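You operate a simulated robot arm through the tools that you are given. There is no shell and no other tool. Be economical: measure what you need, move in short steps, check, and stop when the job is done.

The job below is to be done with a simulated robot arm. You get a single attempt, and the scene is never put back.

Task
Cover the boxed coil with blue tissue and add the care card.
Fine: press the tissue flat before the card goes on, then fold in the two short flaps; the long flaps stay up and the other tissue stays as it is.

The check looks at the end state, three seconds after you hand in, the way a careful person would. Anything else that was tipped, shoved, dropped, spilled or broken makes it a failure. Lids that push on must go on centred and level and be pressed home; caps that screw on are set level and turned clockwise until they are tight. Flat cloth is picked up by pressing the open fingertips on it (5 to 10 N) and closing them slowly along it; thin cloth reads only 2 to 8 mm in the jaws.

Robot
A 6-joint arm with a fingered hand, fixed in place. Base frame: the origin is at the foot of the arm, x ahead of it, y to its left, z up; the work surface is at about z = 800. Units: mm, rad, N and s.
With the tool pointing down near the work surface it reaches from about 340 to 820 mm from the base axis. Its first joint turns from -2.897 to 2.897 rad. Payload 4 kg.
Tool frame: the origin (TCP) lies between the finger pads and is the grasp point; the fingertips stand 26 mm ahead of it; z points along the fingers, y is the line along which they close. The gripper opens to 132 mm. The gripper's body begins 73 mm behind the TCP. The gripper is a hand of 5 fingers: y runs from the thumb to the fingers, the wrist lies at [0, 0, -239] in the tool frame.
Orientation is told as [roll, pitch, yaw] about the base's x, y, z axes, in that order, counted from this pose: with the fingers straight down and closing along the base's y, the tool's x points along the base's -x, its y along +y and its z along -z.

Tools
- The arm moves only by the tool arm_command. Its argument "moves" is a list of rows, each a list of 6 numbers: the shift along the tool's x, y, z in mm, then the turn, a rotation vector about the tool's x, y, z in rad. In form: [[dx, dy, dz, rx, ry, rz], ...]. A call has 1 to 8 rows; each row is the pose to reach, as a shift and turn from the pose commanded when the call began, along the tool's axes at that moment. Rows are played at 5 a second. More than 50 mm and 0.15 rad between two rows, and nothing of the call is played. A pose out of reach is approached as far as the arm can. The call stops where the force on the tool passes 90 N (or 10 N more than at its start, if that is more) or the arm is blocked; 0.2 s more then pass. In this call time passes only in rows, and 0.2 s behind the last. It gives the time, the measured TCP pose, the force on the tool (base axes), the opening and the grip force at its end, in the units of the frame above (readings bear some noise), with the torque about the TCP (base axes, N m) and any sound that the robot's microphone picked up.
- Cameras (640 x 400 px; columns grow to the right, rows downward): "scene" is fixed at [39.5, -484.3, 1553.9]; the picture's right is [0.53, -0.85, 0.00], its down [-0.54, -0.34, -0.77] and it looks along [0.65, 0.41, -0.64] (base axes); focal length 363 px, centre (320, 200). "wrist" rides on the gripper at [84, 2, -97] in the tool frame; the picture's right is [-0.02, 1.00, 0.00], its down [-0.75, -0.02, -0.66] and it looks along [-0.66, -0.01, 0.75] (tool axes); focal length 270 px, centre (320, 200). There is no depth. A picture from a camera that has moved, and an enlarged one, comes with that camera's place and axes in the base frame and with its lens. The place of the scene camera against the robot may be out by one fixed shift of up to 25 mm in any direction.
- get_image(camera): a new picture of that camera. No time passes.
- move_fingers(finger1, finger2, finger3, finger4, thumb_bend): sets how far each is bent, from 0 (flat) to 1 (curled in); at 0.3 the hand is open as for a grip, at 0.7 the pads meet at the TCP. One left out holds its place. A second passes; each finger stops where it meets its share of the squeeze, and holds until it gets a number again. It is the only way to open and close the hand. It gives what a move gives, with no picture; readings hold the bend of each and the force on the fingers (four entries, about 0 where the hand has none), thumb and palm.
- enlarge(camera, box): a new picture of the part [left, top, right, bottom] of that camera's present view, enlarged. No time passes.
- finish_job(): hands the job in; it is judged then, once.

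Go step by step. Nothing tells you positions but the pictures and the camera data: compare them with the known pose of the tool, close in by small moves and look again before you grip or let go. The budget is 120 turns and 76 pictures, counting those below and the enlarged ones. Unless the task says otherwise, let go and move clear before handing in, and close with one line.

The tools are called after ">>>" as a command line: name --pt "numbers of a row" for each row, then --argument value for the rest, lists and objects as JSON in quotes. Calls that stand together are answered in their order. arm_command: Moves the arm, as the interface text tells. Its arguments: {"type":"object","properties":{"moves":{"type":"array","items":{"type":"array","items":{"type":"number"}}}},"required":["moves"]} The other tools are called the same way: move_fingers (finger1, finger2, finger3, finger4, thumb_bend) moves the fingers one by one; get_image (camera) takes a picture; enlarge (camera, box) takes an enlarged picture of a part of a camera's view; finish_job () hands the job in.

At the start:

```text
time_s: 0.0
ee_pos: [538.1, -151.9, 1166.9]
orientation: [-0.002, 0.0, 0.0]
wrist_force: [-0.4, 0.0, 0.0]
wrist_torque: [-0.03, -0.01, 0.0]
width: 132.0
finger_force: 0.1
shape: jaw
bend: [0.3, 0.3, 0.3, 0.3, 0.3]
finger forces: [0.0, 0.0, 0.0, 0.1, 0.0, 0.0]
```

scene: 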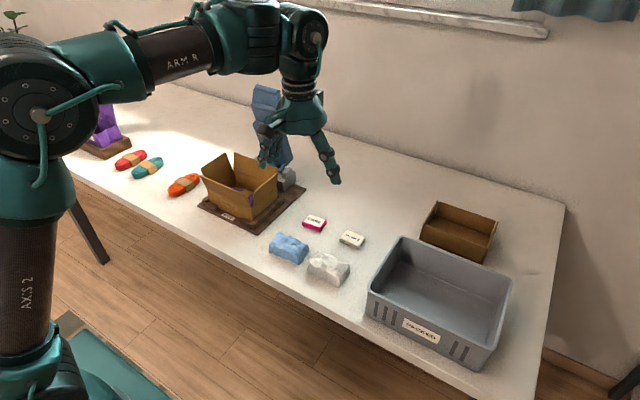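
wrist: 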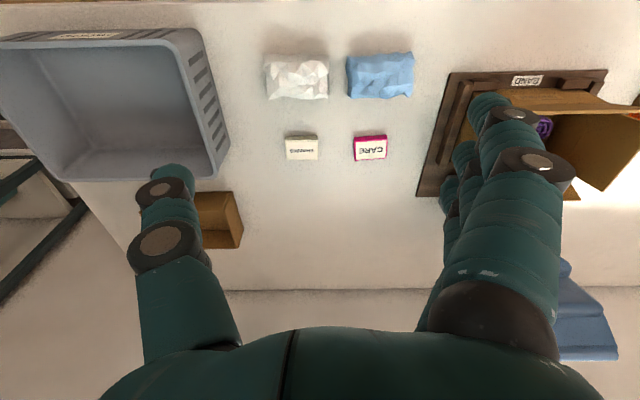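

I see a box with open flaps on a dark tray, a blue and a white tissue, a CARE card and another card. I'll look closer first.

>>> enlarge --camera "scene" --box '[180, 130, 320, 240]'

>>> enlarge --camera "scene" --box '[250, 200, 390, 300]'

>>> enlarge --camera "wrist" --box '[240, 30, 640, 280]'

```text
3.64 times, centred on (250, 185) of scene
camera zoom: at [39.5, -484.3, 1553.9], right [0.53, -0.85, 0.0], down [-0.54, -0.34, -0.77], along [0.65, 0.41, -0.64], focal length 1321 px, centre (574, 254)
```

zoom: 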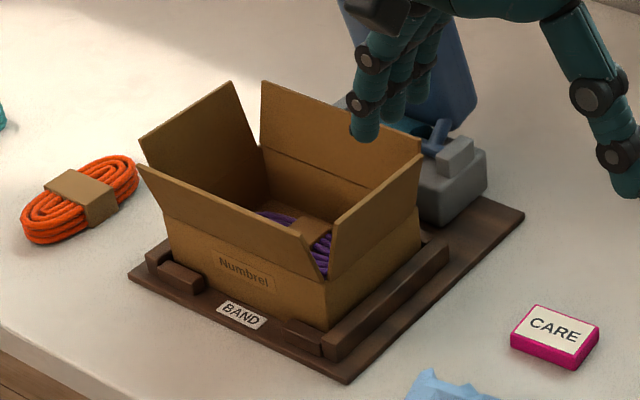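

```text
4.00 times, centred on (320, 250) of scene
camera zoom: at [39.5, -484.3, 1553.9], right [0.53, -0.85, 0.0], down [-0.54, -0.34, -0.77], along [0.65, 0.41, -0.64], focal length 1453 px, centre (320, 0)
```

zoom: 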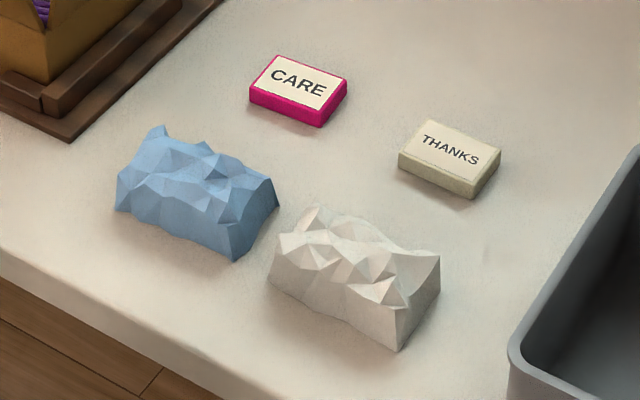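

```text
1.60 times, centred on (440, 155) of wrist
camera zoom: at [454.8, -149.7, 1261.3], right [0.02, 1.0, 0.0], down [0.75, -0.02, 0.66], along [0.66, -0.01, -0.75], focal length 432 px, centre (128, 272)
```

zoom: 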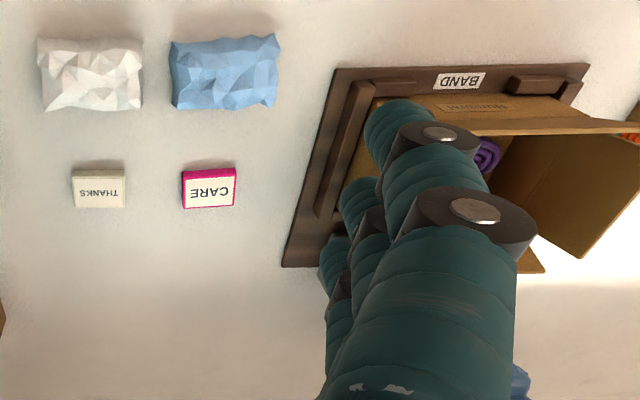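

The box needs a clearer view, so I'll move the hand sideways, high above the table, until the wrist camera faces the box.

>>> arm_command --pt "0 48 0 0 0 0" --pt "0 96 0 0 0 0" --pt "0 144 0 0 0 0" --pt "0 192 0 0 0 0" --pt "0 240 0 0 0 0" --pt "0 288 0 0 0 0" --pt "0 332 0 0 0 0" --pt "0 332 0 0 0 0"

>>> get_image --camera "wrist"

>>> enlarge --camera "scene" --box '[180, 130, 320, 240]'

```text
time_s: 1.8
ee_pos: [538.8, 182.9, 1163.8]
orientation: [0.001, 0.0, 0.0]
wrist_force: [-0.2, 0.2, -0.3]
wrist_torque: [0.01, 0.0, 0.0]
width: 132.0
finger_force: 0.0
shape: jaw
bend: [0.3, 0.3, 0.3, 0.3, 0.3]
finger forces: [0.1, 0.0, 0.0, 0.0, 0.1, 0.1]
```

```text
70 pictures are left
camera wrist: at [454.8, 185.2, 1259.0], right [0.02, 1.0, 0.0], down [0.75, -0.02, 0.66], along [0.66, -0.01, -0.75], focal length 270 px, centre (320, 200)
```

wrist: 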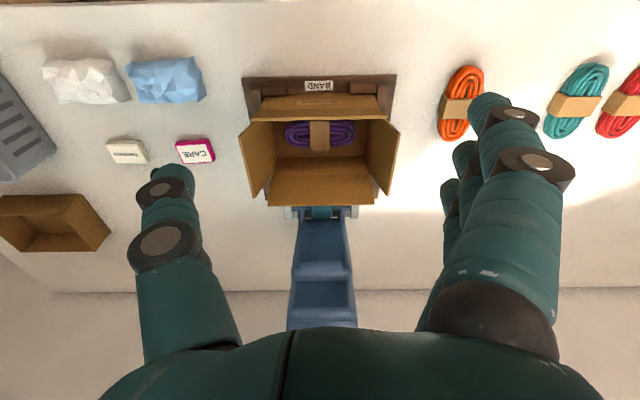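

```text
3.64 times, centred on (250, 185) of scene
camera zoom: at [39.5, -484.3, 1553.9], right [0.53, -0.85, 0.0], down [-0.54, -0.34, -0.77], along [0.65, 0.41, -0.64], focal length 1321 px, centre (574, 254)
```

zoom: 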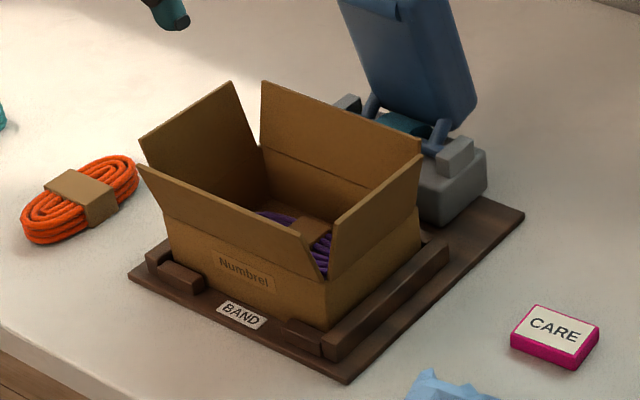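

The coil lies in the box between a front/back pair of long flaps and a left/right pair of short flaps. I'll enlarge to measure the box.

>>> enlarge --camera "wrist" --box '[220, 60, 420, 220]'

>>> enlarge --camera "wrist" --box '[30, 40, 230, 180]'

```text
2.50 times, centred on (320, 140) of wrist
camera zoom: at [454.8, 185.2, 1259.0], right [0.02, 1.0, 0.0], down [0.75, -0.02, 0.66], along [0.66, -0.01, -0.75], focal length 676 px, centre (320, 350)
```

zoom: 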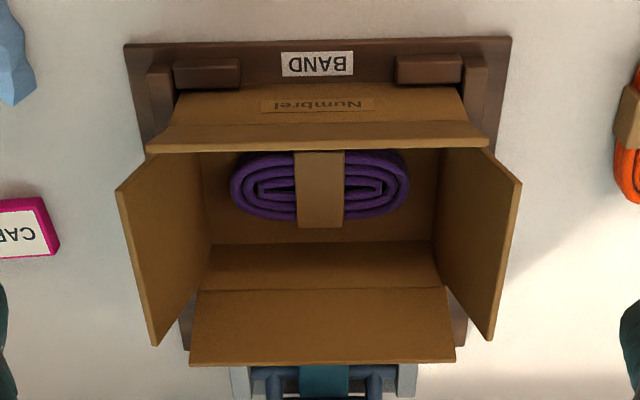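

```text
2.86 times, centred on (130, 110) of wrist
camera zoom: at [454.8, 185.2, 1259.0], right [0.02, 1.0, 0.0], down [0.75, -0.02, 0.66], along [0.66, -0.01, -0.75], focal length 772 px, centre (863, 457)
```

zoom: 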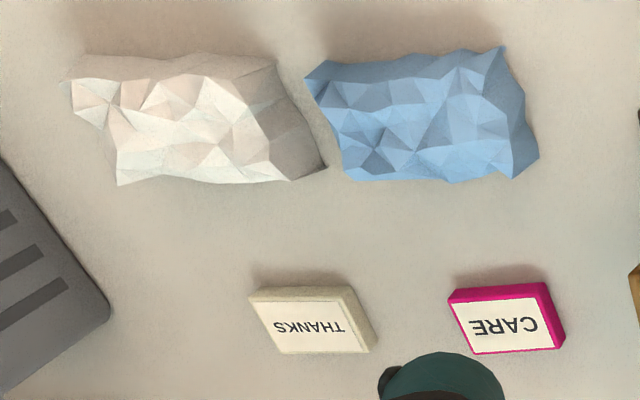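

Estimates: box interior is about x 622–738, y 97–272, floor at z≈815, rim at z≈871, and the flaps tilt outward. The blue tissue is near (587, -53), about 65×107 mm. I'll swing over it while yawing 90° so I can pinch its narrow width.

>>> arm_command --pt "-6 -30 0 0 0 -0.14" --pt "-12 -60 0 0 0 -0.28" --pt "-18 -90 0 0 0 -0.42" --pt "-24 -120 0 0 0 -0.56" --pt "-30 -150 0 0 0 -0.7" --pt "-36 -180 0 0 0 -0.84" --pt "-42 -210 0 0 0 -0.98" --pt "-48 -236 0 0 0 -1.12"

```text
time_s: 3.6
ee_pos: [586.3, -55.7, 1166.4]
orientation: [-0.001, 0.0, 1.122]
wrist_force: [0.5, -0.4, -0.3]
wrist_torque: [0.03, -0.01, -0.01]
width: 132.0
finger_force: 0.0
shape: jaw
bend: [0.3, 0.3, 0.3, 0.3, 0.3]
finger forces: [0.0, 0.0, 0.0, 0.0, 0.0, 0.0]
```

The position is right with yaw at 1.12. I'll finish the yaw to about 1.57 and descend partway.

>>> arm_command --pt "0 0 40 0 0 -0.12" --pt "0 0 80 0 0 -0.24" --pt "0 0 120 0 0 -0.36" --pt "0 0 160 0 0 -0.449" --pt "0 0 190 0 0 -0.449" --pt "0 0 190 0 0 -0.449"

>>> get_image --camera "wrist"

>>> get_image --camera "scene"

```text
time_s: 5.0
ee_pos: [610.5, -4.9, 1000.4]
orientation: [0.019, -0.067, 1.52]
wrist_force: [-0.9, -0.2, -0.4]
wrist_torque: [0.02, 0.03, 0.0]
width: 131.5
finger_force: 0.0
shape: jaw
bend: [0.3, 0.3, 0.3, 0.3, 0.3]
finger forces: [0.0, 0.0, 0.0, 0.0, 0.1, 0.1]
out of reach, approached as far as the arm can: row 3, 4, 5, 6
```

```text
66 pictures are left
camera wrist: at [605.8, -95.0, 1089.9], right [-1.0, 0.07, 0.02], down [0.06, 0.71, 0.71], along [0.04, 0.71, -0.71], focal length 270 px, centre (320, 200)
```

wrist: 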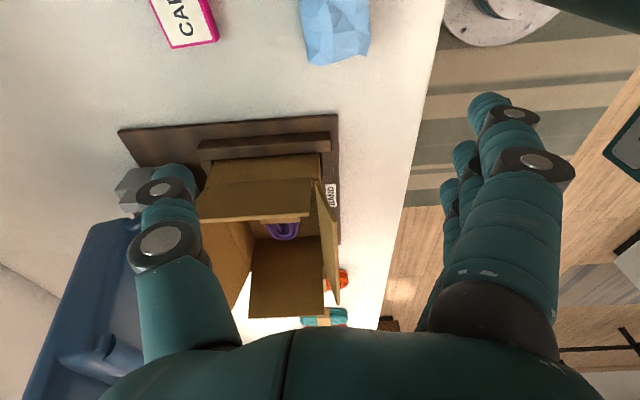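

```text
65 pictures are left
```

scene: 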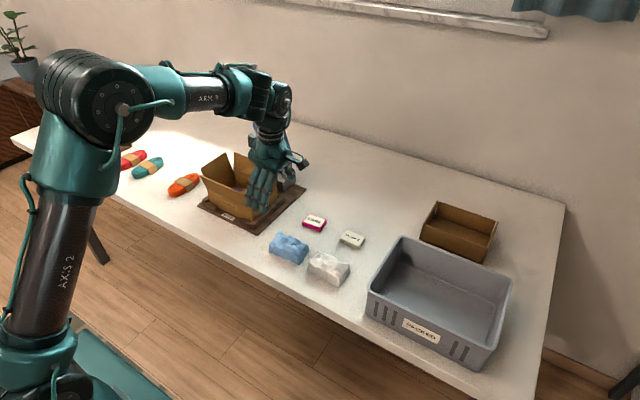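

Yaw +90° runs into the wrist limit, so I'll go back to yaw 0 and pull back to look straight at the tissue.

>>> arm_command --pt "0 10 -30 0 0 0.14" --pt "0 20 -60 0 0 0.28" --pt "0 30 -60 0 0 0.42" --pt "0 45 -60 0 0 0.56" --pt "0 60 -60 0 0 0.7" --pt "0 75 -60 0 0 0.84" --pt "0 86 -60 0 0 0.98" --pt "0 86 -60 0 0 1.12"

```text
time_s: 6.8
ee_pos: [523.3, -5.6, 1061.6]
orientation: [0.068, -0.009, 0.397]
wrist_force: [0.7, 0.1, 0.4]
wrist_torque: [0.0, -0.01, -0.02]
width: 131.9
finger_force: 0.1
shape: jaw
bend: [0.3, 0.3, 0.3, 0.3, 0.3]
finger forces: [0.1, 0.0, 0.1, 0.1, 0.0, 0.0]
```

The pose has a small leftover roll. I'll level it at yaw 0 and position for the view.

>>> arm_command --pt "15 -11 10 0.022 -0.004 0.13" --pt "30 -22 20 0.045 -0.009 0.265" --pt "44 -33 32 0.068 -0.0135 0.397" --pt "44 -33 32 0.068 -0.0135 0.397"

>>> get_image --camera "wrist"

```text
time_s: 7.8
ee_pos: [494.1, -52.2, 1026.3]
orientation: [0.003, -0.01, 0.0]
wrist_force: [-0.4, -0.1, 0.7]
wrist_torque: [-0.01, 0.0, -0.02]
width: 131.9
finger_force: 0.0
shape: jaw
bend: [0.3, 0.3, 0.3, 0.3, 0.3]
finger forces: [0.1, 0.0, 0.0, 0.1, 0.1, 0.0]
```

```text
64 pictures are left
camera wrist: at [408.8, -50.2, 1121.3], right [0.02, 1.0, 0.0], down [0.75, -0.02, 0.67], along [0.67, -0.01, -0.75], focal length 270 px, centre (320, 200)
```

wrist: 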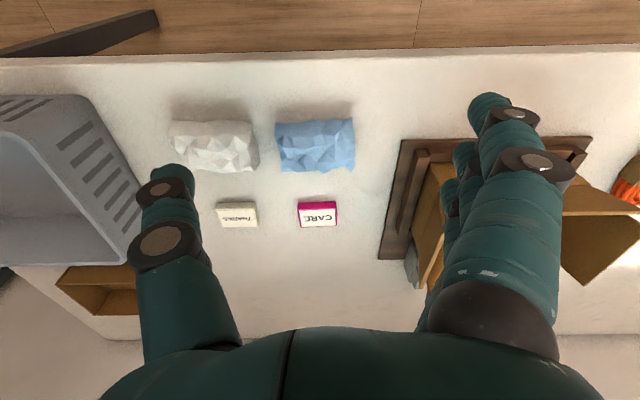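

>>> enlarge --camera "wrist" --box '[160, 90, 380, 240]'

```text
2.67 times, centred on (270, 165) of wrist
camera zoom: at [408.8, -50.2, 1121.3], right [0.02, 1.0, 0.0], down [0.75, -0.02, 0.67], along [0.67, -0.01, -0.75], focal length 721 px, centre (453, 293)
```

zoom: 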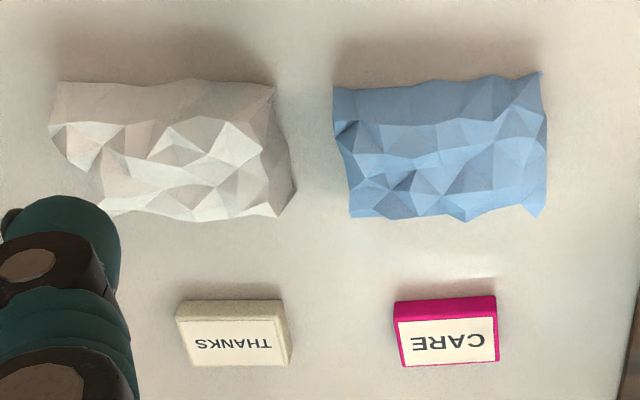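

The gap to the white tissue is only about 25 mm, so pinching across the narrow side at yaw -90° is safer. I'll try that turn at height above the tissue centre (586, -57).

>>> arm_command --pt "-12 0 0 0 0 0.145" --pt "-24 -1 0 0 0 0.29" --pt "-36 -2 0 0 0 0.435" --pt "-48 -3 0 0 0 0.58" --pt "-60 -4 0 0 0 0.725" --pt "-72 -5 0 0 0 0.87" --pt "-82 -5 0 0 0 1.015" --pt "-92 -5 0 0 0 1.16"

>>> arm_command --pt "0 0 0 0 0 0.14" --pt "0 0 0 0 0 0.28" --pt "0 0 0 0 0 0.41" --pt "0 0 0 0 0 0.41"

>>> get_image --camera "wrist"

```text
time_s: 9.6
ee_pos: [584.1, -55.8, 1028.7]
orientation: [0.011, -0.004, -1.16]
wrist_force: [0.1, 0.2, -0.1]
wrist_torque: [0.0, 0.0, 0.0]
width: 132.1
finger_force: 0.1
shape: jaw
bend: [0.3, 0.3, 0.3, 0.3, 0.3]
finger forces: [0.1, 0.0, 0.0, 0.0, 0.0, 0.0]
```

```text
time_s: 10.6
ee_pos: [586.6, -56.6, 1029.0]
orientation: [0.011, 0.004, -1.57]
wrist_force: [1.1, 0.3, 0.1]
wrist_torque: [0.0, -0.03, 0.02]
width: 131.7
finger_force: 0.1
shape: jaw
bend: [0.3, 0.3, 0.3, 0.3, 0.3]
finger forces: [0.0, 0.0, 0.0, 0.1, 0.0, 0.0]
```

```text
62 pictures are left
camera wrist: at [587.7, 28.3, 1124.1], right [1.0, -0.02, 0.01], down [-0.02, -0.75, 0.66], along [-0.01, -0.66, -0.76], focal length 270 px, centre (320, 200)
```

wrist: 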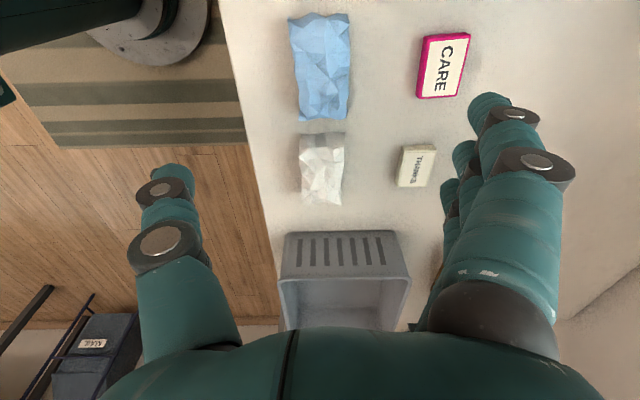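

Yaw -90° is reachable and the tissue is centred between thumb and fingers. I'll descend to just above grip height and check.

>>> arm_command --pt "0 0 40 0 0 0" --pt "0 0 80 0 0 0" --pt "0 0 120 0 0 0" --pt "0 0 155 0 0 0" --pt "0 0 180 0 0 0" --pt "0 0 180 0 0 0"

>>> get_image --camera "wrist"

>>> enlarge --camera "scene" --box '[230, 190, 390, 300]'

```text
time_s: 12.0
ee_pos: [590.1, -58.0, 848.1]
orientation: [0.012, 0.004, -1.569]
wrist_force: [-0.3, -0.4, 0.7]
wrist_torque: [-0.03, 0.0, 0.02]
width: 131.9
finger_force: 0.1
shape: jaw
bend: [0.3, 0.3, 0.3, 0.3, 0.3]
finger forces: [0.1, 0.1, 0.0, 0.0, 0.1, 0.0]
```

```text
61 pictures are left
camera wrist: at [590.9, 27.5, 943.9], right [1.0, -0.02, 0.01], down [-0.02, -0.75, 0.66], along [0.0, -0.66, -0.76], focal length 270 px, centre (320, 200)
```

wrist: 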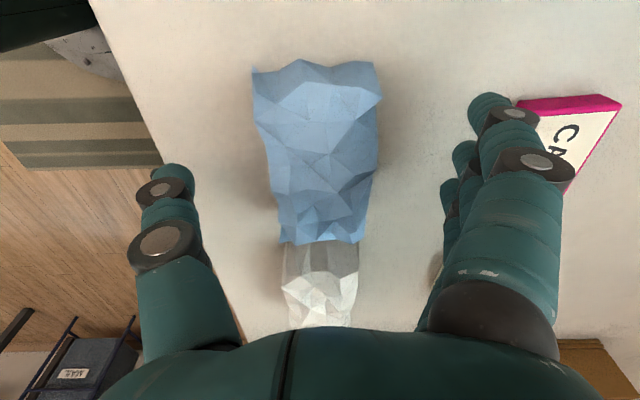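

```text
3.64 times, centred on (310, 245) of scene
camera zoom: at [39.5, -484.3, 1553.9], right [0.53, -0.85, 0.0], down [-0.54, -0.34, -0.77], along [0.65, 0.41, -0.64], focal length 1321 px, centre (356, 36)
```

zoom: 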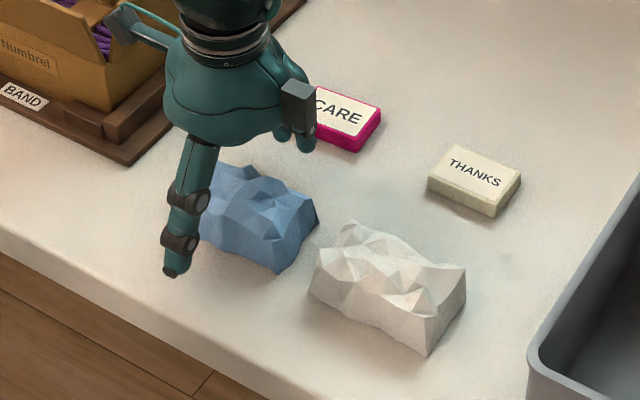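

The hand is centred and clear of the card. I'll go down 12 mm and start closing slowly.

>>> arm_command --pt "0 0 6 0 0 0" --pt "0 0 12 0 0 0" --pt "0 0 12 0 0 0"

>>> move_fingers --finger1 0.46 --finger2 0.46 --finger3 0.46 --finger4 0.46 --thumb_bend 0.46

>>> move_fingers --finger1 0.51 --finger2 0.51 --finger3 0.51 --finger4 0.51 --thumb_bend 0.51

>>> get_image --camera "wrist"

```text
time_s: 12.8
ee_pos: [590.2, -57.0, 837.8]
orientation: [0.011, 0.004, -1.569]
wrist_force: [0.3, 0.4, 0.1]
wrist_torque: [0.05, 0.0, -0.02]
width: 132.0
finger_force: 0.1
shape: jaw
bend: [0.3, 0.3, 0.3, 0.3, 0.3]
finger forces: [0.0, 0.0, 0.0, 0.0, 0.0, 0.0]
```

```text
time_s: 13.8
ee_pos: [590.5, -58.1, 837.8]
orientation: [0.01, 0.003, -1.568]
wrist_force: [-0.3, -0.8, 0.5]
wrist_torque: [-0.02, -0.03, 0.03]
width: 88.6
finger_force: 0.0
shape: fingers
bend: [0.46, 0.46, 0.46, 0.46, 0.46]
finger forces: [0.0, 0.0, 0.1, 0.0, 0.0, 0.0]
```

```text
time_s: 14.8
ee_pos: [588.6, -55.1, 837.2]
orientation: [0.01, 0.004, -1.569]
wrist_force: [1.6, -0.3, 0.4]
wrist_torque: [-0.01, 0.0, -0.01]
width: 72.9
finger_force: 0.1
shape: fingers
bend: [0.51, 0.51, 0.51, 0.51, 0.51]
finger forces: [0.0, 0.1, 0.0, 0.0, 0.0, 0.0]
```

```text
59 pictures are left
camera wrist: at [590.7, 27.9, 932.7], right [1.0, -0.02, 0.01], down [-0.02, -0.75, 0.66], along [0.0, -0.66, -0.76], focal length 270 px, centre (320, 200)
```

wrist: 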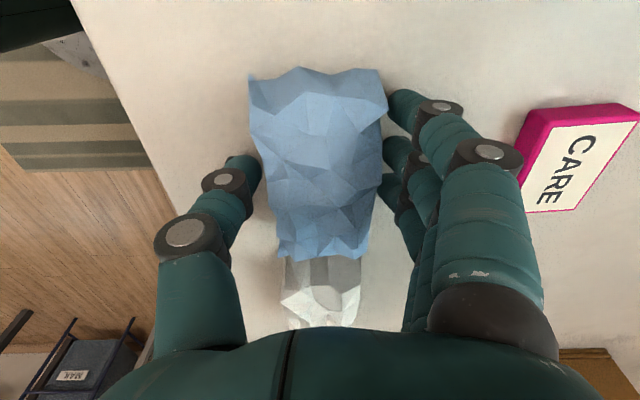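

The fingers are almost touching both sides. I'll close further in small increments.

>>> move_fingers --finger1 0.55 --finger2 0.55 --finger3 0.55 --finger4 0.55 --thumb_bend 0.55

>>> move_fingers --finger1 0.58 --finger2 0.58 --finger3 0.58 --finger4 0.58 --thumb_bend 0.58

>>> get_image --camera "wrist"

```text
time_s: 15.8
ee_pos: [589.2, -55.7, 835.9]
orientation: [0.01, 0.003, -1.568]
wrist_force: [-1.0, -0.5, 0.0]
wrist_torque: [-0.01, 0.01, 0.03]
width: 65.7
finger_force: 3.3
shape: fingers
bend: [0.54, 0.54, 0.54, 0.53, 0.53]
finger forces: [0.9, 0.9, 0.9, 1.1, 3.5, 0.0]
```

```text
time_s: 16.8
ee_pos: [590.3, -57.3, 837.1]
orientation: [0.011, 0.002, -1.569]
wrist_force: [0.4, 0.0, 0.0]
wrist_torque: [0.0, -0.03, -0.01]
width: 65.3
finger_force: 7.1
shape: fingers
bend: [0.55, 0.55, 0.54, 0.54, 0.54]
finger forces: [1.5, 1.8, 1.9, 1.8, 6.9, 0.1]
```

```text
58 pictures are left
camera wrist: at [590.7, 27.9, 932.7], right [1.0, -0.02, 0.01], down [-0.02, -0.75, 0.66], along [0.0, -0.66, -0.76], focal length 270 px, centre (320, 200)
```

wrist: 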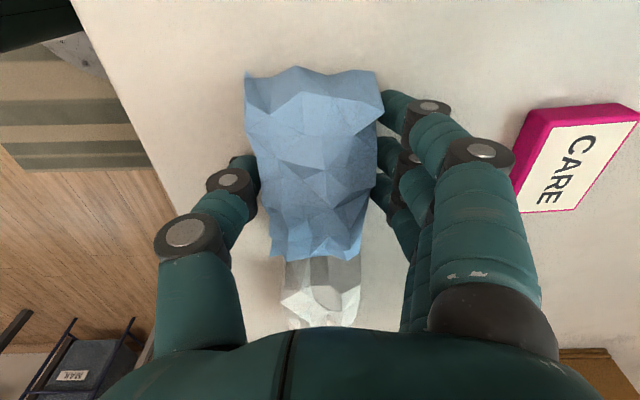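

The tissue is held at 65 mm with about 7 N. I'll lift slowly and check the hold.

>>> arm_command --pt "0 0 -5 0 0 0" --pt "0 0 -20 0 0 0" --pt "0 0 -50 0 0 0" --pt "0 0 -90 0 0 0" --pt "0 0 -130 0 0 0" --pt "0 0 -165 0 0 0" --pt "0 0 -165 0 0 0"

>>> enlarge --camera "scene" --box '[220, 140, 380, 300]'

```text
time_s: 18.4
ee_pos: [586.4, -57.7, 1001.9]
orientation: [0.012, 0.003, -1.569]
wrist_force: [0.1, -0.7, 0.1]
wrist_torque: [-0.03, -0.03, 0.03]
width: 65.0
finger_force: 7.1
shape: fingers
bend: [0.55, 0.55, 0.54, 0.54, 0.54]
finger forces: [1.6, 1.8, 1.6, 1.9, 6.8, 0.0]
```

```text
2.50 times, centred on (300, 220) of scene
camera zoom: at [39.5, -484.3, 1553.9], right [0.53, -0.85, 0.0], down [-0.54, -0.34, -0.77], along [0.65, 0.41, -0.64], focal length 908 px, centre (370, 150)
```

zoom: 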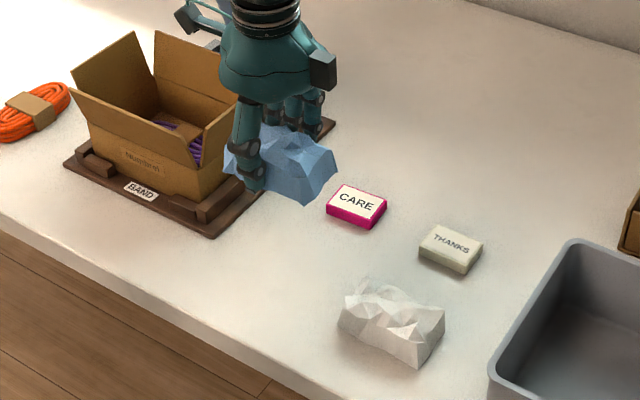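

The tissue is held well. I'll carry it over the box at (680, 185), staying above the flaps.

>>> arm_command --pt "35 13 -10 0 0 0" --pt "70 27 -20 0 0 0" --pt "105 41 -20 0 0 0" --pt "140 54 -20 0 0 0" --pt "175 68 -20 0 0 0" --pt "210 82 -20 0 0 0" --pt "243 94 -20 0 0 0" --pt "243 94 -20 0 0 0"

>>> get_image --camera "wrist"

>>> enlarge --camera "scene" --box '[180, 110, 320, 240]'

```text
time_s: 20.2
ee_pos: [679.5, 184.9, 1024.5]
orientation: [0.008, 0.005, -1.57]
wrist_force: [-0.2, 0.7, 0.4]
wrist_torque: [-0.01, -0.03, 0.01]
width: 64.7
finger_force: 6.7
shape: fingers
bend: [0.55, 0.55, 0.54, 0.54, 0.54]
finger forces: [1.6, 1.6, 1.8, 1.8, 6.6, 0.0]
```

```text
56 pictures are left
camera wrist: at [680.6, 270.0, 1119.8], right [1.0, -0.02, 0.01], down [-0.02, -0.75, 0.66], along [0.0, -0.66, -0.76], focal length 270 px, centre (320, 200)
```

wrist: 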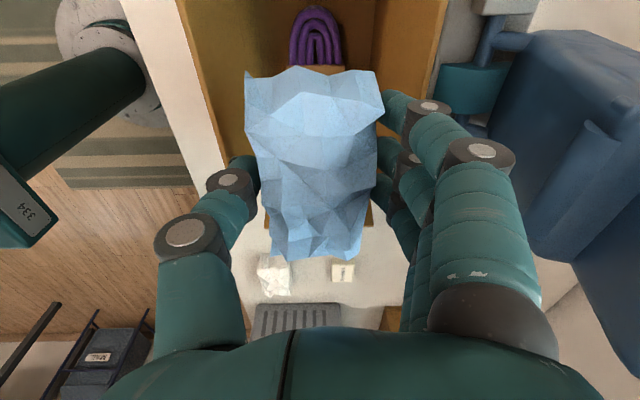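

```text
3.08 times, centred on (250, 175) of scene
camera zoom: at [39.5, -484.3, 1553.9], right [0.53, -0.85, 0.0], down [-0.54, -0.34, -0.77], along [0.65, 0.41, -0.64], focal length 1118 px, centre (535, 277)
```

zoom: 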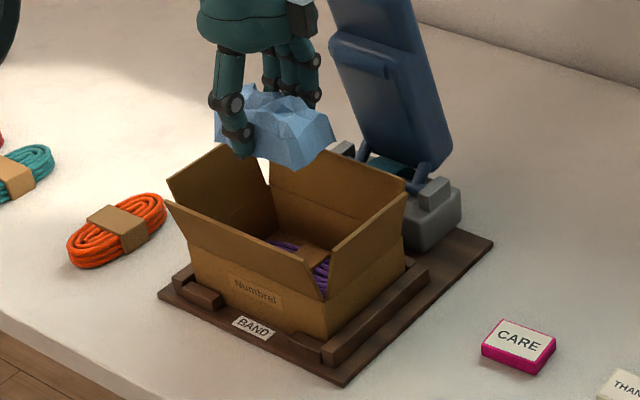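

I'm centred over the coil with wide margins. I'll descend into the box to just above the coil.

>>> arm_command --pt "0 0 35 0 0 0" --pt "0 0 70 0 0 0" --pt "0 0 100 0 0 0" --pt "0 0 125 0 0 0" --pt "0 0 140 0 0 0" --pt "0 0 140 0 0 0"

>>> enlarge --camera "scene" --box '[180, 110, 320, 240]'

>>> get_image --camera "wrist"

```text
time_s: 21.6
ee_pos: [682.1, 185.5, 882.6]
orientation: [0.01, 0.003, -1.569]
wrist_force: [-0.5, 0.4, 0.5]
wrist_torque: [-0.03, -0.02, 0.0]
width: 64.9
finger_force: 6.5
shape: fingers
bend: [0.55, 0.55, 0.54, 0.54, 0.54]
finger forces: [1.5, 1.7, 1.7, 1.8, 6.7, 0.0]
```

```text
3.08 times, centred on (250, 175) of scene
camera zoom: at [39.5, -484.3, 1553.9], right [0.53, -0.85, 0.0], down [-0.54, -0.34, -0.77], along [0.65, 0.41, -0.64], focal length 1118 px, centre (535, 277)
```

zoom: 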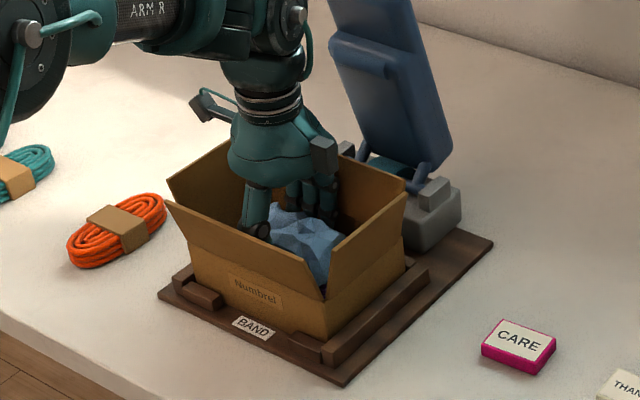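

```text
53 pictures are left
camera wrist: at [683.5, 270.4, 978.1], right [1.0, -0.02, 0.01], down [-0.02, -0.75, 0.66], along [0.0, -0.66, -0.76], focal length 270 px, centre (320, 200)
```

wrist: 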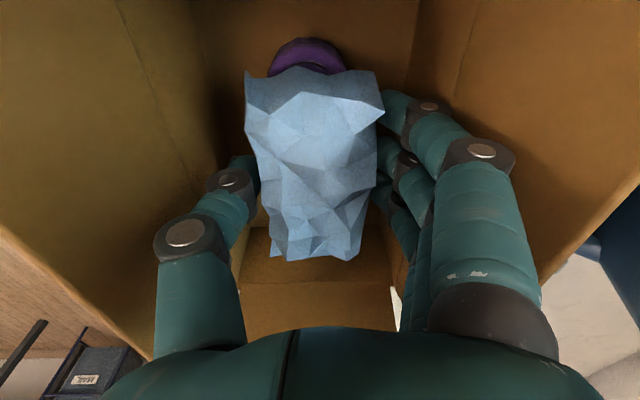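

There's clearance inside the box. I'll step down until the tissue touches the coil.

>>> arm_command --pt "0 0 3 0 0 0" --pt "0 0 6 0 0 0" --pt "0 0 9 0 0 0" --pt "0 0 9 0 0 0"

```text
time_s: 22.6
ee_pos: [681.7, 186.7, 875.9]
orientation: [0.014, 0.004, -1.57]
wrist_force: [0.0, -0.4, 10.1]
wrist_torque: [-0.01, -0.06, 0.01]
width: 64.7
finger_force: 7.8
shape: fingers
bend: [0.55, 0.55, 0.55, 0.55, 0.54]
finger forces: [1.9, 1.9, 2.1, 2.1, 7.0, 0.0]
```

Contact at 10 N means the tissue rests on the coil. I'll ease up slightly, open just enough to release, and look.

>>> arm_command --pt "0 0 -2 0 0 0" --pt "0 0 -2 0 0 0"

>>> move_fingers --finger1 0.48 --finger2 0.48 --finger3 0.48 --finger4 0.48 --thumb_bend 0.48

>>> get_image --camera "wrist"

```text
time_s: 23.2
ee_pos: [681.2, 186.9, 875.8]
orientation: [0.009, 0.003, -1.57]
wrist_force: [1.1, -0.6, 1.9]
wrist_torque: [0.01, -0.06, -0.01]
width: 64.8
finger_force: 7.2
shape: fingers
bend: [0.55, 0.55, 0.55, 0.55, 0.54]
finger forces: [1.9, 2.0, 2.1, 2.1, 6.9, 0.0]
```

```text
time_s: 24.2
ee_pos: [682.4, 187.0, 875.8]
orientation: [0.012, 0.004, -1.569]
wrist_force: [-7.7, -0.4, -1.6]
wrist_torque: [0.01, 0.32, -0.01]
width: 76.1
finger_force: 6.2
shape: fingers
bend: [0.5, 0.5, 0.5, 0.5, 0.49]
finger forces: [2.3, 2.2, 2.5, 2.3, 2.5, 0.0]
```

```text
52 pictures are left
camera wrist: at [682.4, 271.6, 972.0], right [1.0, -0.02, 0.01], down [-0.02, -0.75, 0.66], along [0.0, -0.66, -0.76], focal length 270 px, centre (320, 200)
```

wrist: 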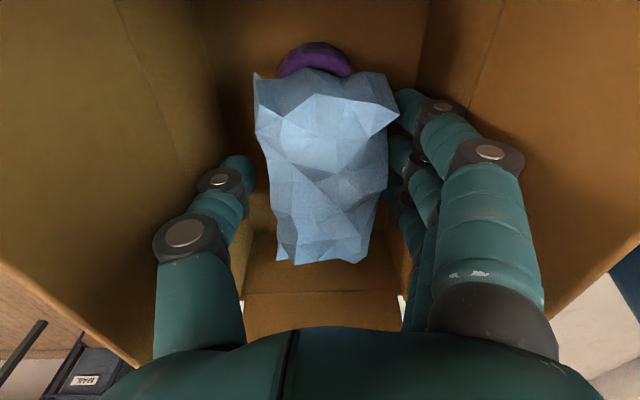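

The finger backs touch the back wall, so I'll relax slightly and recentre before lifting.

>>> move_fingers --finger1 0.505 --finger2 0.505 --finger3 0.505 --finger4 0.505 --thumb_bend 0.5

>>> arm_command --pt "0 0 -5 0 0 0" --pt "0 0 -10 0 0 0" --pt "0 0 -18 0 0 0" --pt "0 0 -18 0 0 0"

>>> get_image --camera "wrist"

```text
time_s: 25.2
ee_pos: [682.1, 186.8, 877.0]
orientation: [0.01, 0.003, -1.57]
wrist_force: [-3.0, -0.7, 1.2]
wrist_torque: [0.0, -0.09, 0.01]
width: 74.3
finger_force: 1.4
shape: fingers
bend: [0.51, 0.51, 0.51, 0.51, 0.5]
finger forces: [0.8, 0.8, 0.8, 1.0, 0.0, 0.0]
```

```text
time_s: 26.2
ee_pos: [681.3, 188.3, 895.3]
orientation: [0.01, 0.005, -1.571]
wrist_force: [-0.2, 0.1, -0.2]
wrist_torque: [0.0, 0.0, -0.01]
width: 74.9
finger_force: 0.0
shape: fingers
bend: [0.5, 0.5, 0.5, 0.5, 0.5]
finger forces: [0.1, 0.1, 0.1, 0.0, 0.0, 0.0]
```

```text
51 pictures are left
camera wrist: at [682.3, 272.1, 990.7], right [1.0, -0.02, 0.01], down [-0.02, -0.75, 0.66], along [0.0, -0.66, -0.76], focal length 270 px, centre (320, 200)
```

wrist: 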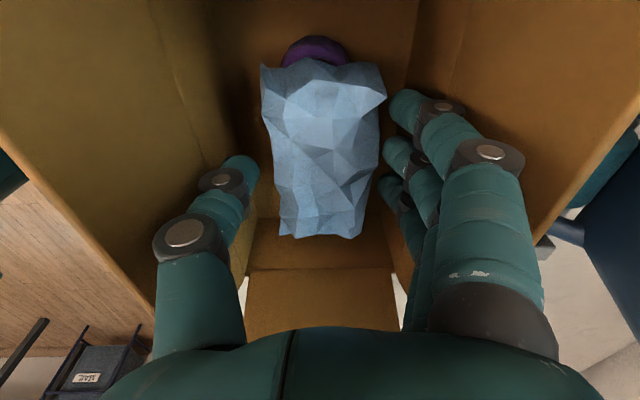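

The tissue has been released and sits over the coil. I'll lift clear, close the fingers and take a look.

>>> arm_command --pt "0 0 -25 0 0 0" --pt "0 0 -60 0 0 0" --pt "0 0 -100 0 0 0" --pt "0 0 -100 0 0 0"

>>> move_fingers --finger1 0.7 --finger2 0.7 --finger3 0.7 --finger4 0.7 --thumb_bend 0.7

>>> get_image --camera "wrist"

>>> enlarge --camera "scene" --box '[180, 110, 320, 240]'

```text
time_s: 27.2
ee_pos: [681.5, 187.7, 992.3]
orientation: [0.01, 0.002, -1.569]
wrist_force: [-0.1, 0.5, 0.1]
wrist_torque: [0.01, 0.01, 0.04]
width: 75.1
finger_force: 0.1
shape: fingers
bend: [0.5, 0.5, 0.5, 0.5, 0.5]
finger forces: [0.0, 0.0, 0.0, 0.1, 0.1, 0.0]
```

```text
time_s: 28.2
ee_pos: [682.0, 186.8, 991.7]
orientation: [0.011, 0.002, -1.57]
wrist_force: [-0.9, 0.6, -0.7]
wrist_torque: [0.02, 0.02, 0.01]
width: 24.6
finger_force: 0.1
shape: fingers
bend: [0.7, 0.7, 0.7, 0.7, 0.7]
finger forces: [0.0, 0.0, 0.1, 0.0, 0.1, 0.1]
```

```text
50 pictures are left
camera wrist: at [683.4, 271.2, 1088.3], right [1.0, -0.02, 0.01], down [-0.02, -0.75, 0.66], along [0.0, -0.66, -0.76], focal length 270 px, centre (320, 200)
```

wrist: 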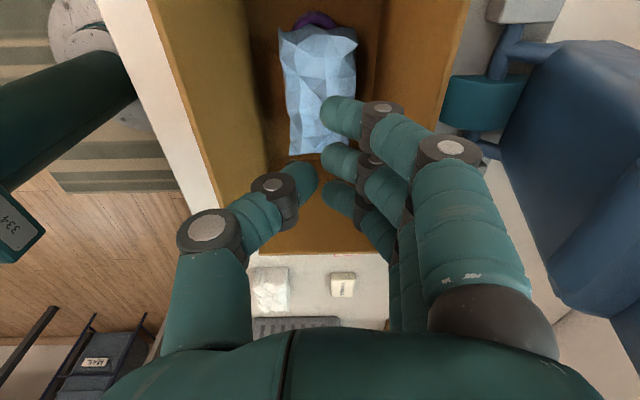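

```text
3.08 times, centred on (250, 175) of scene
camera zoom: at [39.5, -484.3, 1553.9], right [0.53, -0.85, 0.0], down [-0.54, -0.34, -0.77], along [0.65, 0.41, -0.64], focal length 1118 px, centre (535, 277)
```

zoom: 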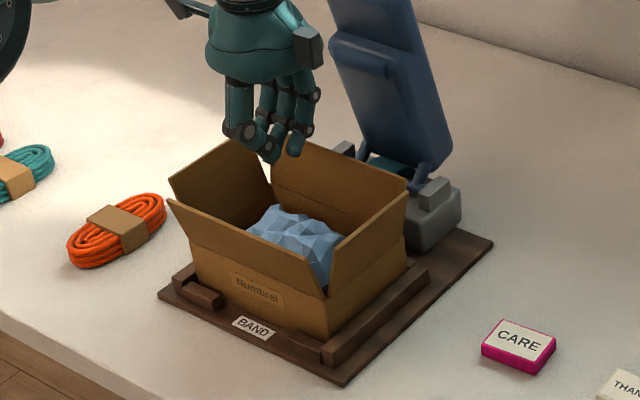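

The tissue lies centred on the coil. I'll close the fingertips into a pad and descend to press, slowly near contact.

>>> move_fingers --finger1 0.78 --finger2 0.78 --finger3 0.78 --finger4 0.78 --thumb_bend 0.78

>>> arm_command --pt "0 0 30 0 0 0" --pt "0 0 60 0 0 0" --pt "0 0 75 0 0 0" --pt "0 0 80 0 0 0" --pt "0 0 85 0 0 0" --pt "0 0 90 0 0 0" --pt "0 0 95 0 0 0" --pt "0 0 95 0 0 0"

```text
time_s: 29.2
ee_pos: [682.2, 186.7, 993.2]
orientation: [0.011, 0.003, -1.57]
wrist_force: [-0.2, -0.4, 0.6]
wrist_torque: [-0.01, -0.05, -0.01]
width: 20.0
finger_force: 0.0
shape: fingers
bend: [0.78, 0.76, 0.76, 0.78, 0.74]
finger forces: [0.1, 0.0, 0.0, 0.0, 0.0, 0.0]
```

```text
time_s: 31.0
ee_pos: [681.8, 188.1, 900.3]
orientation: [0.011, 0.004, -1.568]
wrist_force: [-0.1, 0.1, -0.2]
wrist_torque: [0.03, 0.0, -0.05]
width: 20.0
finger_force: 0.0
shape: fingers
bend: [0.78, 0.76, 0.76, 0.78, 0.75]
finger forces: [0.0, 0.0, 0.0, 0.1, 0.1, 0.0]
```

>>> arm_command --pt "0 0 3 0 0 0" --pt "0 0 6 0 0 0" --pt "0 0 9 0 0 0" --pt "0 0 12 0 0 0" --pt "0 0 15 0 0 0" --pt "0 0 18 0 0 0" --pt "0 0 21 0 0 0" --pt "0 0 21 0 0 0"

```text
time_s: 32.8
ee_pos: [680.9, 188.2, 879.2]
orientation: [0.012, 0.003, -1.569]
wrist_force: [-0.3, -0.4, 4.3]
wrist_torque: [0.0, 0.03, 0.01]
width: 19.7
finger_force: 0.1
shape: fingers
bend: [0.78, 0.76, 0.76, 0.78, 0.75]
finger forces: [0.0, 0.1, 0.0, 0.1, 0.1, 0.0]
```

Light contact at 4 N. I'll keep pressing in small steps.

>>> arm_command --pt "0 0 3 0 0 0" --pt "0 0 6 0 0 0" --pt "0 0 9 0 0 0" --pt "0 0 9 0 0 0"

>>> get_image --camera "wrist"

```text
time_s: 33.8
ee_pos: [681.5, 187.7, 874.4]
orientation: [0.015, 0.005, -1.567]
wrist_force: [-21.9, 2.5, 60.8]
wrist_torque: [-0.07, 0.58, -0.08]
width: 19.6
finger_force: 36.5
shape: fingers
bend: [0.78, 0.77, 0.77, 0.78, 0.81]
finger forces: [0.0, 0.0, 0.1, 0.0, 73.2, 0.0]
```

```text
48 pictures are left
camera wrist: at [681.2, 271.9, 969.7], right [1.0, -0.02, 0.02], down [-0.02, -0.76, 0.65], along [0.0, -0.65, -0.76], focal length 270 px, centre (320, 200)
```

wrist: 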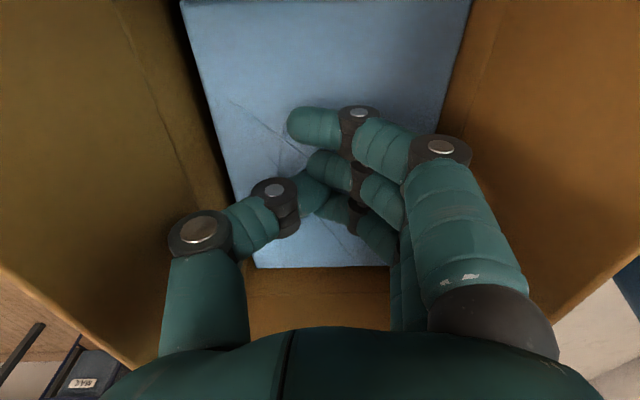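

The tissue sprang flat and now covers the interior. I'll back off right away and lift.

>>> arm_command --pt "0 0 -8 0 0 0" --pt "0 0 -25 0 0 0" --pt "0 0 -60 0 0 0" --pt "0 0 -105 0 0 0" --pt "0 0 -145 0 0 0" --pt "0 0 -145 0 0 0"

>>> get_image --camera "wrist"

>>> enlarge --camera "scene" --box '[180, 110, 320, 240]'

```text
time_s: 35.2
ee_pos: [682.4, 189.7, 1014.4]
orientation: [0.011, 0.005, -1.569]
wrist_force: [-0.3, -0.4, 0.5]
wrist_torque: [-0.01, 0.0, -0.03]
width: 20.0
finger_force: 0.0
shape: fingers
bend: [0.78, 0.76, 0.76, 0.78, 0.76]
finger forces: [0.0, 0.0, 0.0, 0.0, 0.0, 0.1]
```

```text
47 pictures are left
camera wrist: at [682.6, 273.4, 1110.2], right [1.0, -0.02, 0.01], down [-0.02, -0.75, 0.66], along [0.0, -0.66, -0.76], focal length 270 px, centre (320, 200)
```

wrist: 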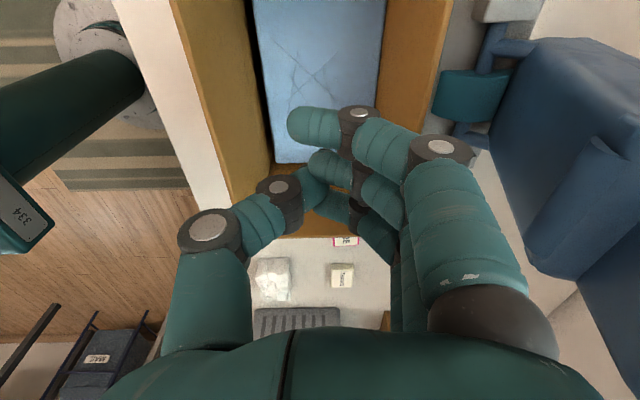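

```text
3.08 times, centred on (250, 175) of scene
camera zoom: at [39.5, -484.3, 1553.9], right [0.53, -0.85, 0.0], down [-0.54, -0.34, -0.77], along [0.65, 0.41, -0.64], focal length 1118 px, centre (535, 277)
```

zoom: 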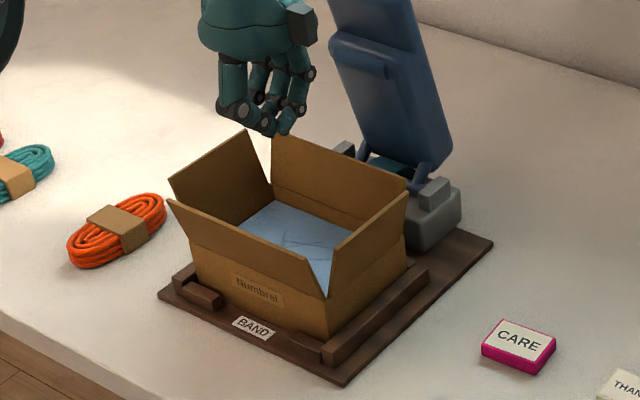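

Flat blue tissue covers the coil. Next is the CARE card at about (721, -58), roughly 39×58×15 mm. I'll go above it and open the hand.

>>> arm_command --pt "-36 6 0 0 0 0" --pt "-72 12 0 0 0 0" --pt "-108 18 0 0 0 0" --pt "-144 24 0 0 0 0" --pt "-180 30 0 0 0 0" --pt "-215 36 0 0 0 0" --pt "-246 39 0 0 0 0" --pt "-246 39 0 0 0 0"

>>> move_fingers --finger1 0.45 --finger2 0.45 --finger3 0.45 --finger4 0.45 --thumb_bend 0.45

>>> get_image --camera "wrist"

```text
time_s: 37.0
ee_pos: [720.0, -59.3, 1013.2]
orientation: [0.009, 0.004, -1.567]
wrist_force: [-0.2, -0.7, -0.4]
wrist_torque: [-0.01, 0.02, 0.07]
width: 19.5
finger_force: 0.1
shape: fingers
bend: [0.78, 0.76, 0.76, 0.78, 0.76]
finger forces: [0.0, 0.0, 0.0, 0.0, 0.0, 0.0]
```

```text
time_s: 38.0
ee_pos: [719.6, -59.0, 1013.4]
orientation: [0.011, 0.003, -1.57]
wrist_force: [-0.5, -0.5, -0.3]
wrist_torque: [-0.01, -0.02, -0.01]
width: 90.0
finger_force: 0.0
shape: fingers
bend: [0.45, 0.45, 0.45, 0.45, 0.45]
finger forces: [0.0, 0.0, 0.1, 0.0, 0.0, 0.0]
```

```text
45 pictures are left
camera wrist: at [720.5, 25.5, 1109.3], right [1.0, -0.02, 0.01], down [-0.02, -0.75, 0.66], along [0.0, -0.66, -0.76], focal length 270 px, centre (320, 200)
```

wrist: 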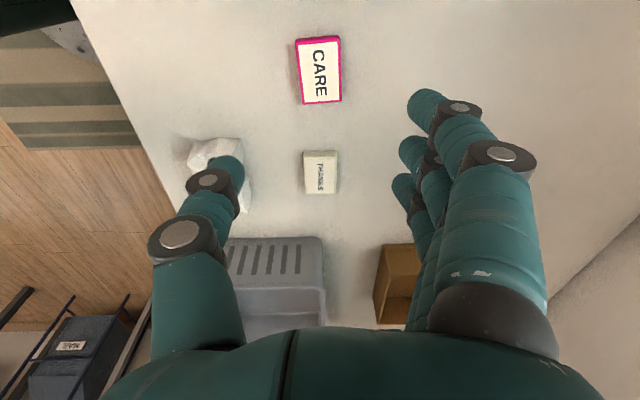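

The card is centred. I'll descend to near the card and check.

>>> arm_command --pt "0 0 40 0 0 0" --pt "0 0 80 0 0 0" --pt "0 0 120 0 0 0" --pt "0 0 155 0 0 0" --pt "0 0 172 0 0 0" --pt "0 0 172 0 0 0"

>>> get_image --camera "wrist"

>>> enlarge --camera "scene" --box '[260, 160, 400, 280]'

```text
time_s: 39.4
ee_pos: [721.4, -57.5, 840.0]
orientation: [0.011, 0.004, -1.569]
wrist_force: [0.0, 0.3, -0.9]
wrist_torque: [0.02, -0.01, 0.01]
width: 90.2
finger_force: 0.1
shape: fingers
bend: [0.45, 0.45, 0.45, 0.45, 0.45]
finger forces: [0.1, 0.0, 0.1, 0.0, 0.0, 0.0]
```

```text
44 pictures are left
camera wrist: at [722.6, 26.4, 936.0], right [1.0, -0.02, 0.01], down [-0.02, -0.75, 0.66], along [0.0, -0.66, -0.76], focal length 270 px, centre (320, 200)
```

wrist: 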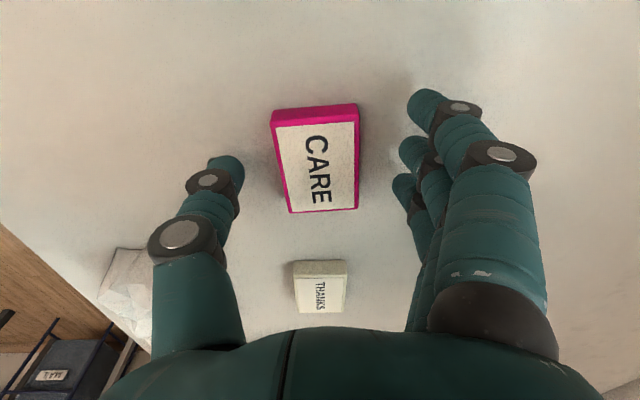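

```text
3.33 times, centred on (330, 220) of scene
camera zoom: at [39.5, -484.3, 1553.9], right [0.53, -0.85, 0.0], down [-0.54, -0.34, -0.77], along [0.65, 0.41, -0.64], focal length 1211 px, centre (287, 133)
```

zoom: 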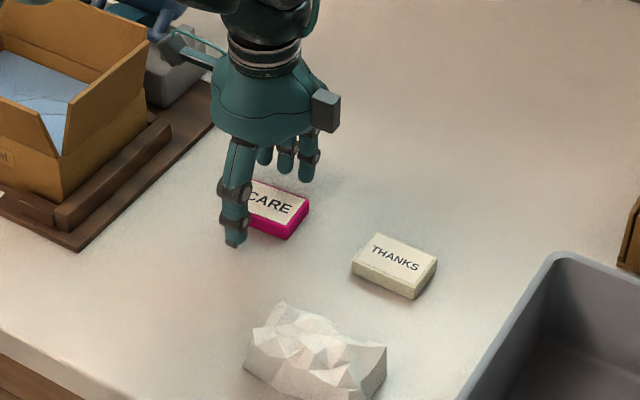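

All is clear. I'll lower so the tips nearly reach the table, then close gently.

>>> arm_command --pt "0 0 4 0 0 0" --pt "0 0 8 0 0 0" --pt "0 0 8 0 0 0"

>>> move_fingers --finger1 0.57 --finger2 0.57 --finger3 0.57 --finger4 0.57 --thumb_bend 0.57

>>> get_image --camera "wrist"

```text
time_s: 40.2
ee_pos: [722.8, -58.1, 832.5]
orientation: [0.01, 0.003, -1.57]
wrist_force: [0.6, 0.0, 0.7]
wrist_torque: [-0.02, 0.02, 0.0]
width: 90.1
finger_force: 0.2
shape: fingers
bend: [0.45, 0.45, 0.45, 0.45, 0.45]
finger forces: [0.0, 0.1, 0.0, 0.1, 0.1, 0.1]
```

```text
time_s: 41.2
ee_pos: [722.6, -56.9, 833.0]
orientation: [0.01, 0.004, -1.57]
wrist_force: [-0.8, 0.5, 5.0]
wrist_torque: [0.01, 0.2, 0.01]
width: 58.5
finger_force: 1.9
shape: fingers
bend: [0.56, 0.56, 0.56, 0.56, 0.56]
finger forces: [0.1, 0.1, 0.1, 0.0, 4.6, 0.0]
```

```text
42 pictures are left
camera wrist: at [722.7, 26.7, 929.0], right [1.0, -0.02, 0.01], down [-0.02, -0.75, 0.66], along [0.0, -0.66, -0.76], focal length 270 px, centre (320, 200)
```

wrist: 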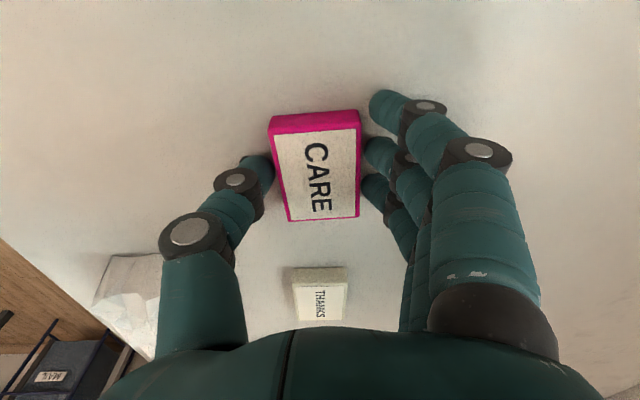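

The thumb tip touches the table lightly. I'll raise 4 mm, shift 3 mm to centre, then close further.

>>> arm_command --pt "0 0 -4 0 0 0" --pt "0 3 -4 0 0 0" --pt "0 3 -4 0 0 0"

>>> move_fingers --finger1 0.62 --finger2 0.62 --finger3 0.62 --finger4 0.62 --thumb_bend 0.62

>>> get_image --camera "wrist"

```text
time_s: 42.0
ee_pos: [723.9, -58.3, 837.2]
orientation: [0.011, 0.004, -1.569]
wrist_force: [0.2, 0.1, 0.0]
wrist_torque: [-0.02, 0.02, 0.0]
width: 57.8
finger_force: 0.1
shape: fingers
bend: [0.56, 0.56, 0.56, 0.56, 0.56]
finger forces: [0.0, 0.1, 0.0, 0.1, 0.1, 0.0]
```

```text
time_s: 43.0
ee_pos: [725.2, -58.1, 838.3]
orientation: [0.011, 0.004, -1.568]
wrist_force: [-0.8, 0.1, 0.1]
wrist_torque: [0.02, 0.0, 0.0]
width: 51.1
finger_force: 7.7
shape: fingers
bend: [0.6, 0.59, 0.59, 0.59, 0.59]
finger forces: [1.2, 2.3, 2.2, 2.1, 7.8, 0.1]
```

```text
41 pictures are left
camera wrist: at [725.6, 27.1, 933.1], right [1.0, -0.02, 0.01], down [-0.02, -0.75, 0.66], along [0.0, -0.66, -0.76], focal length 270 px, centre (320, 200)
```

wrist: 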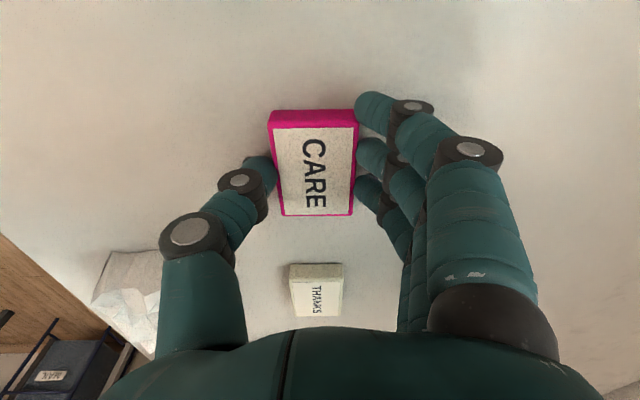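

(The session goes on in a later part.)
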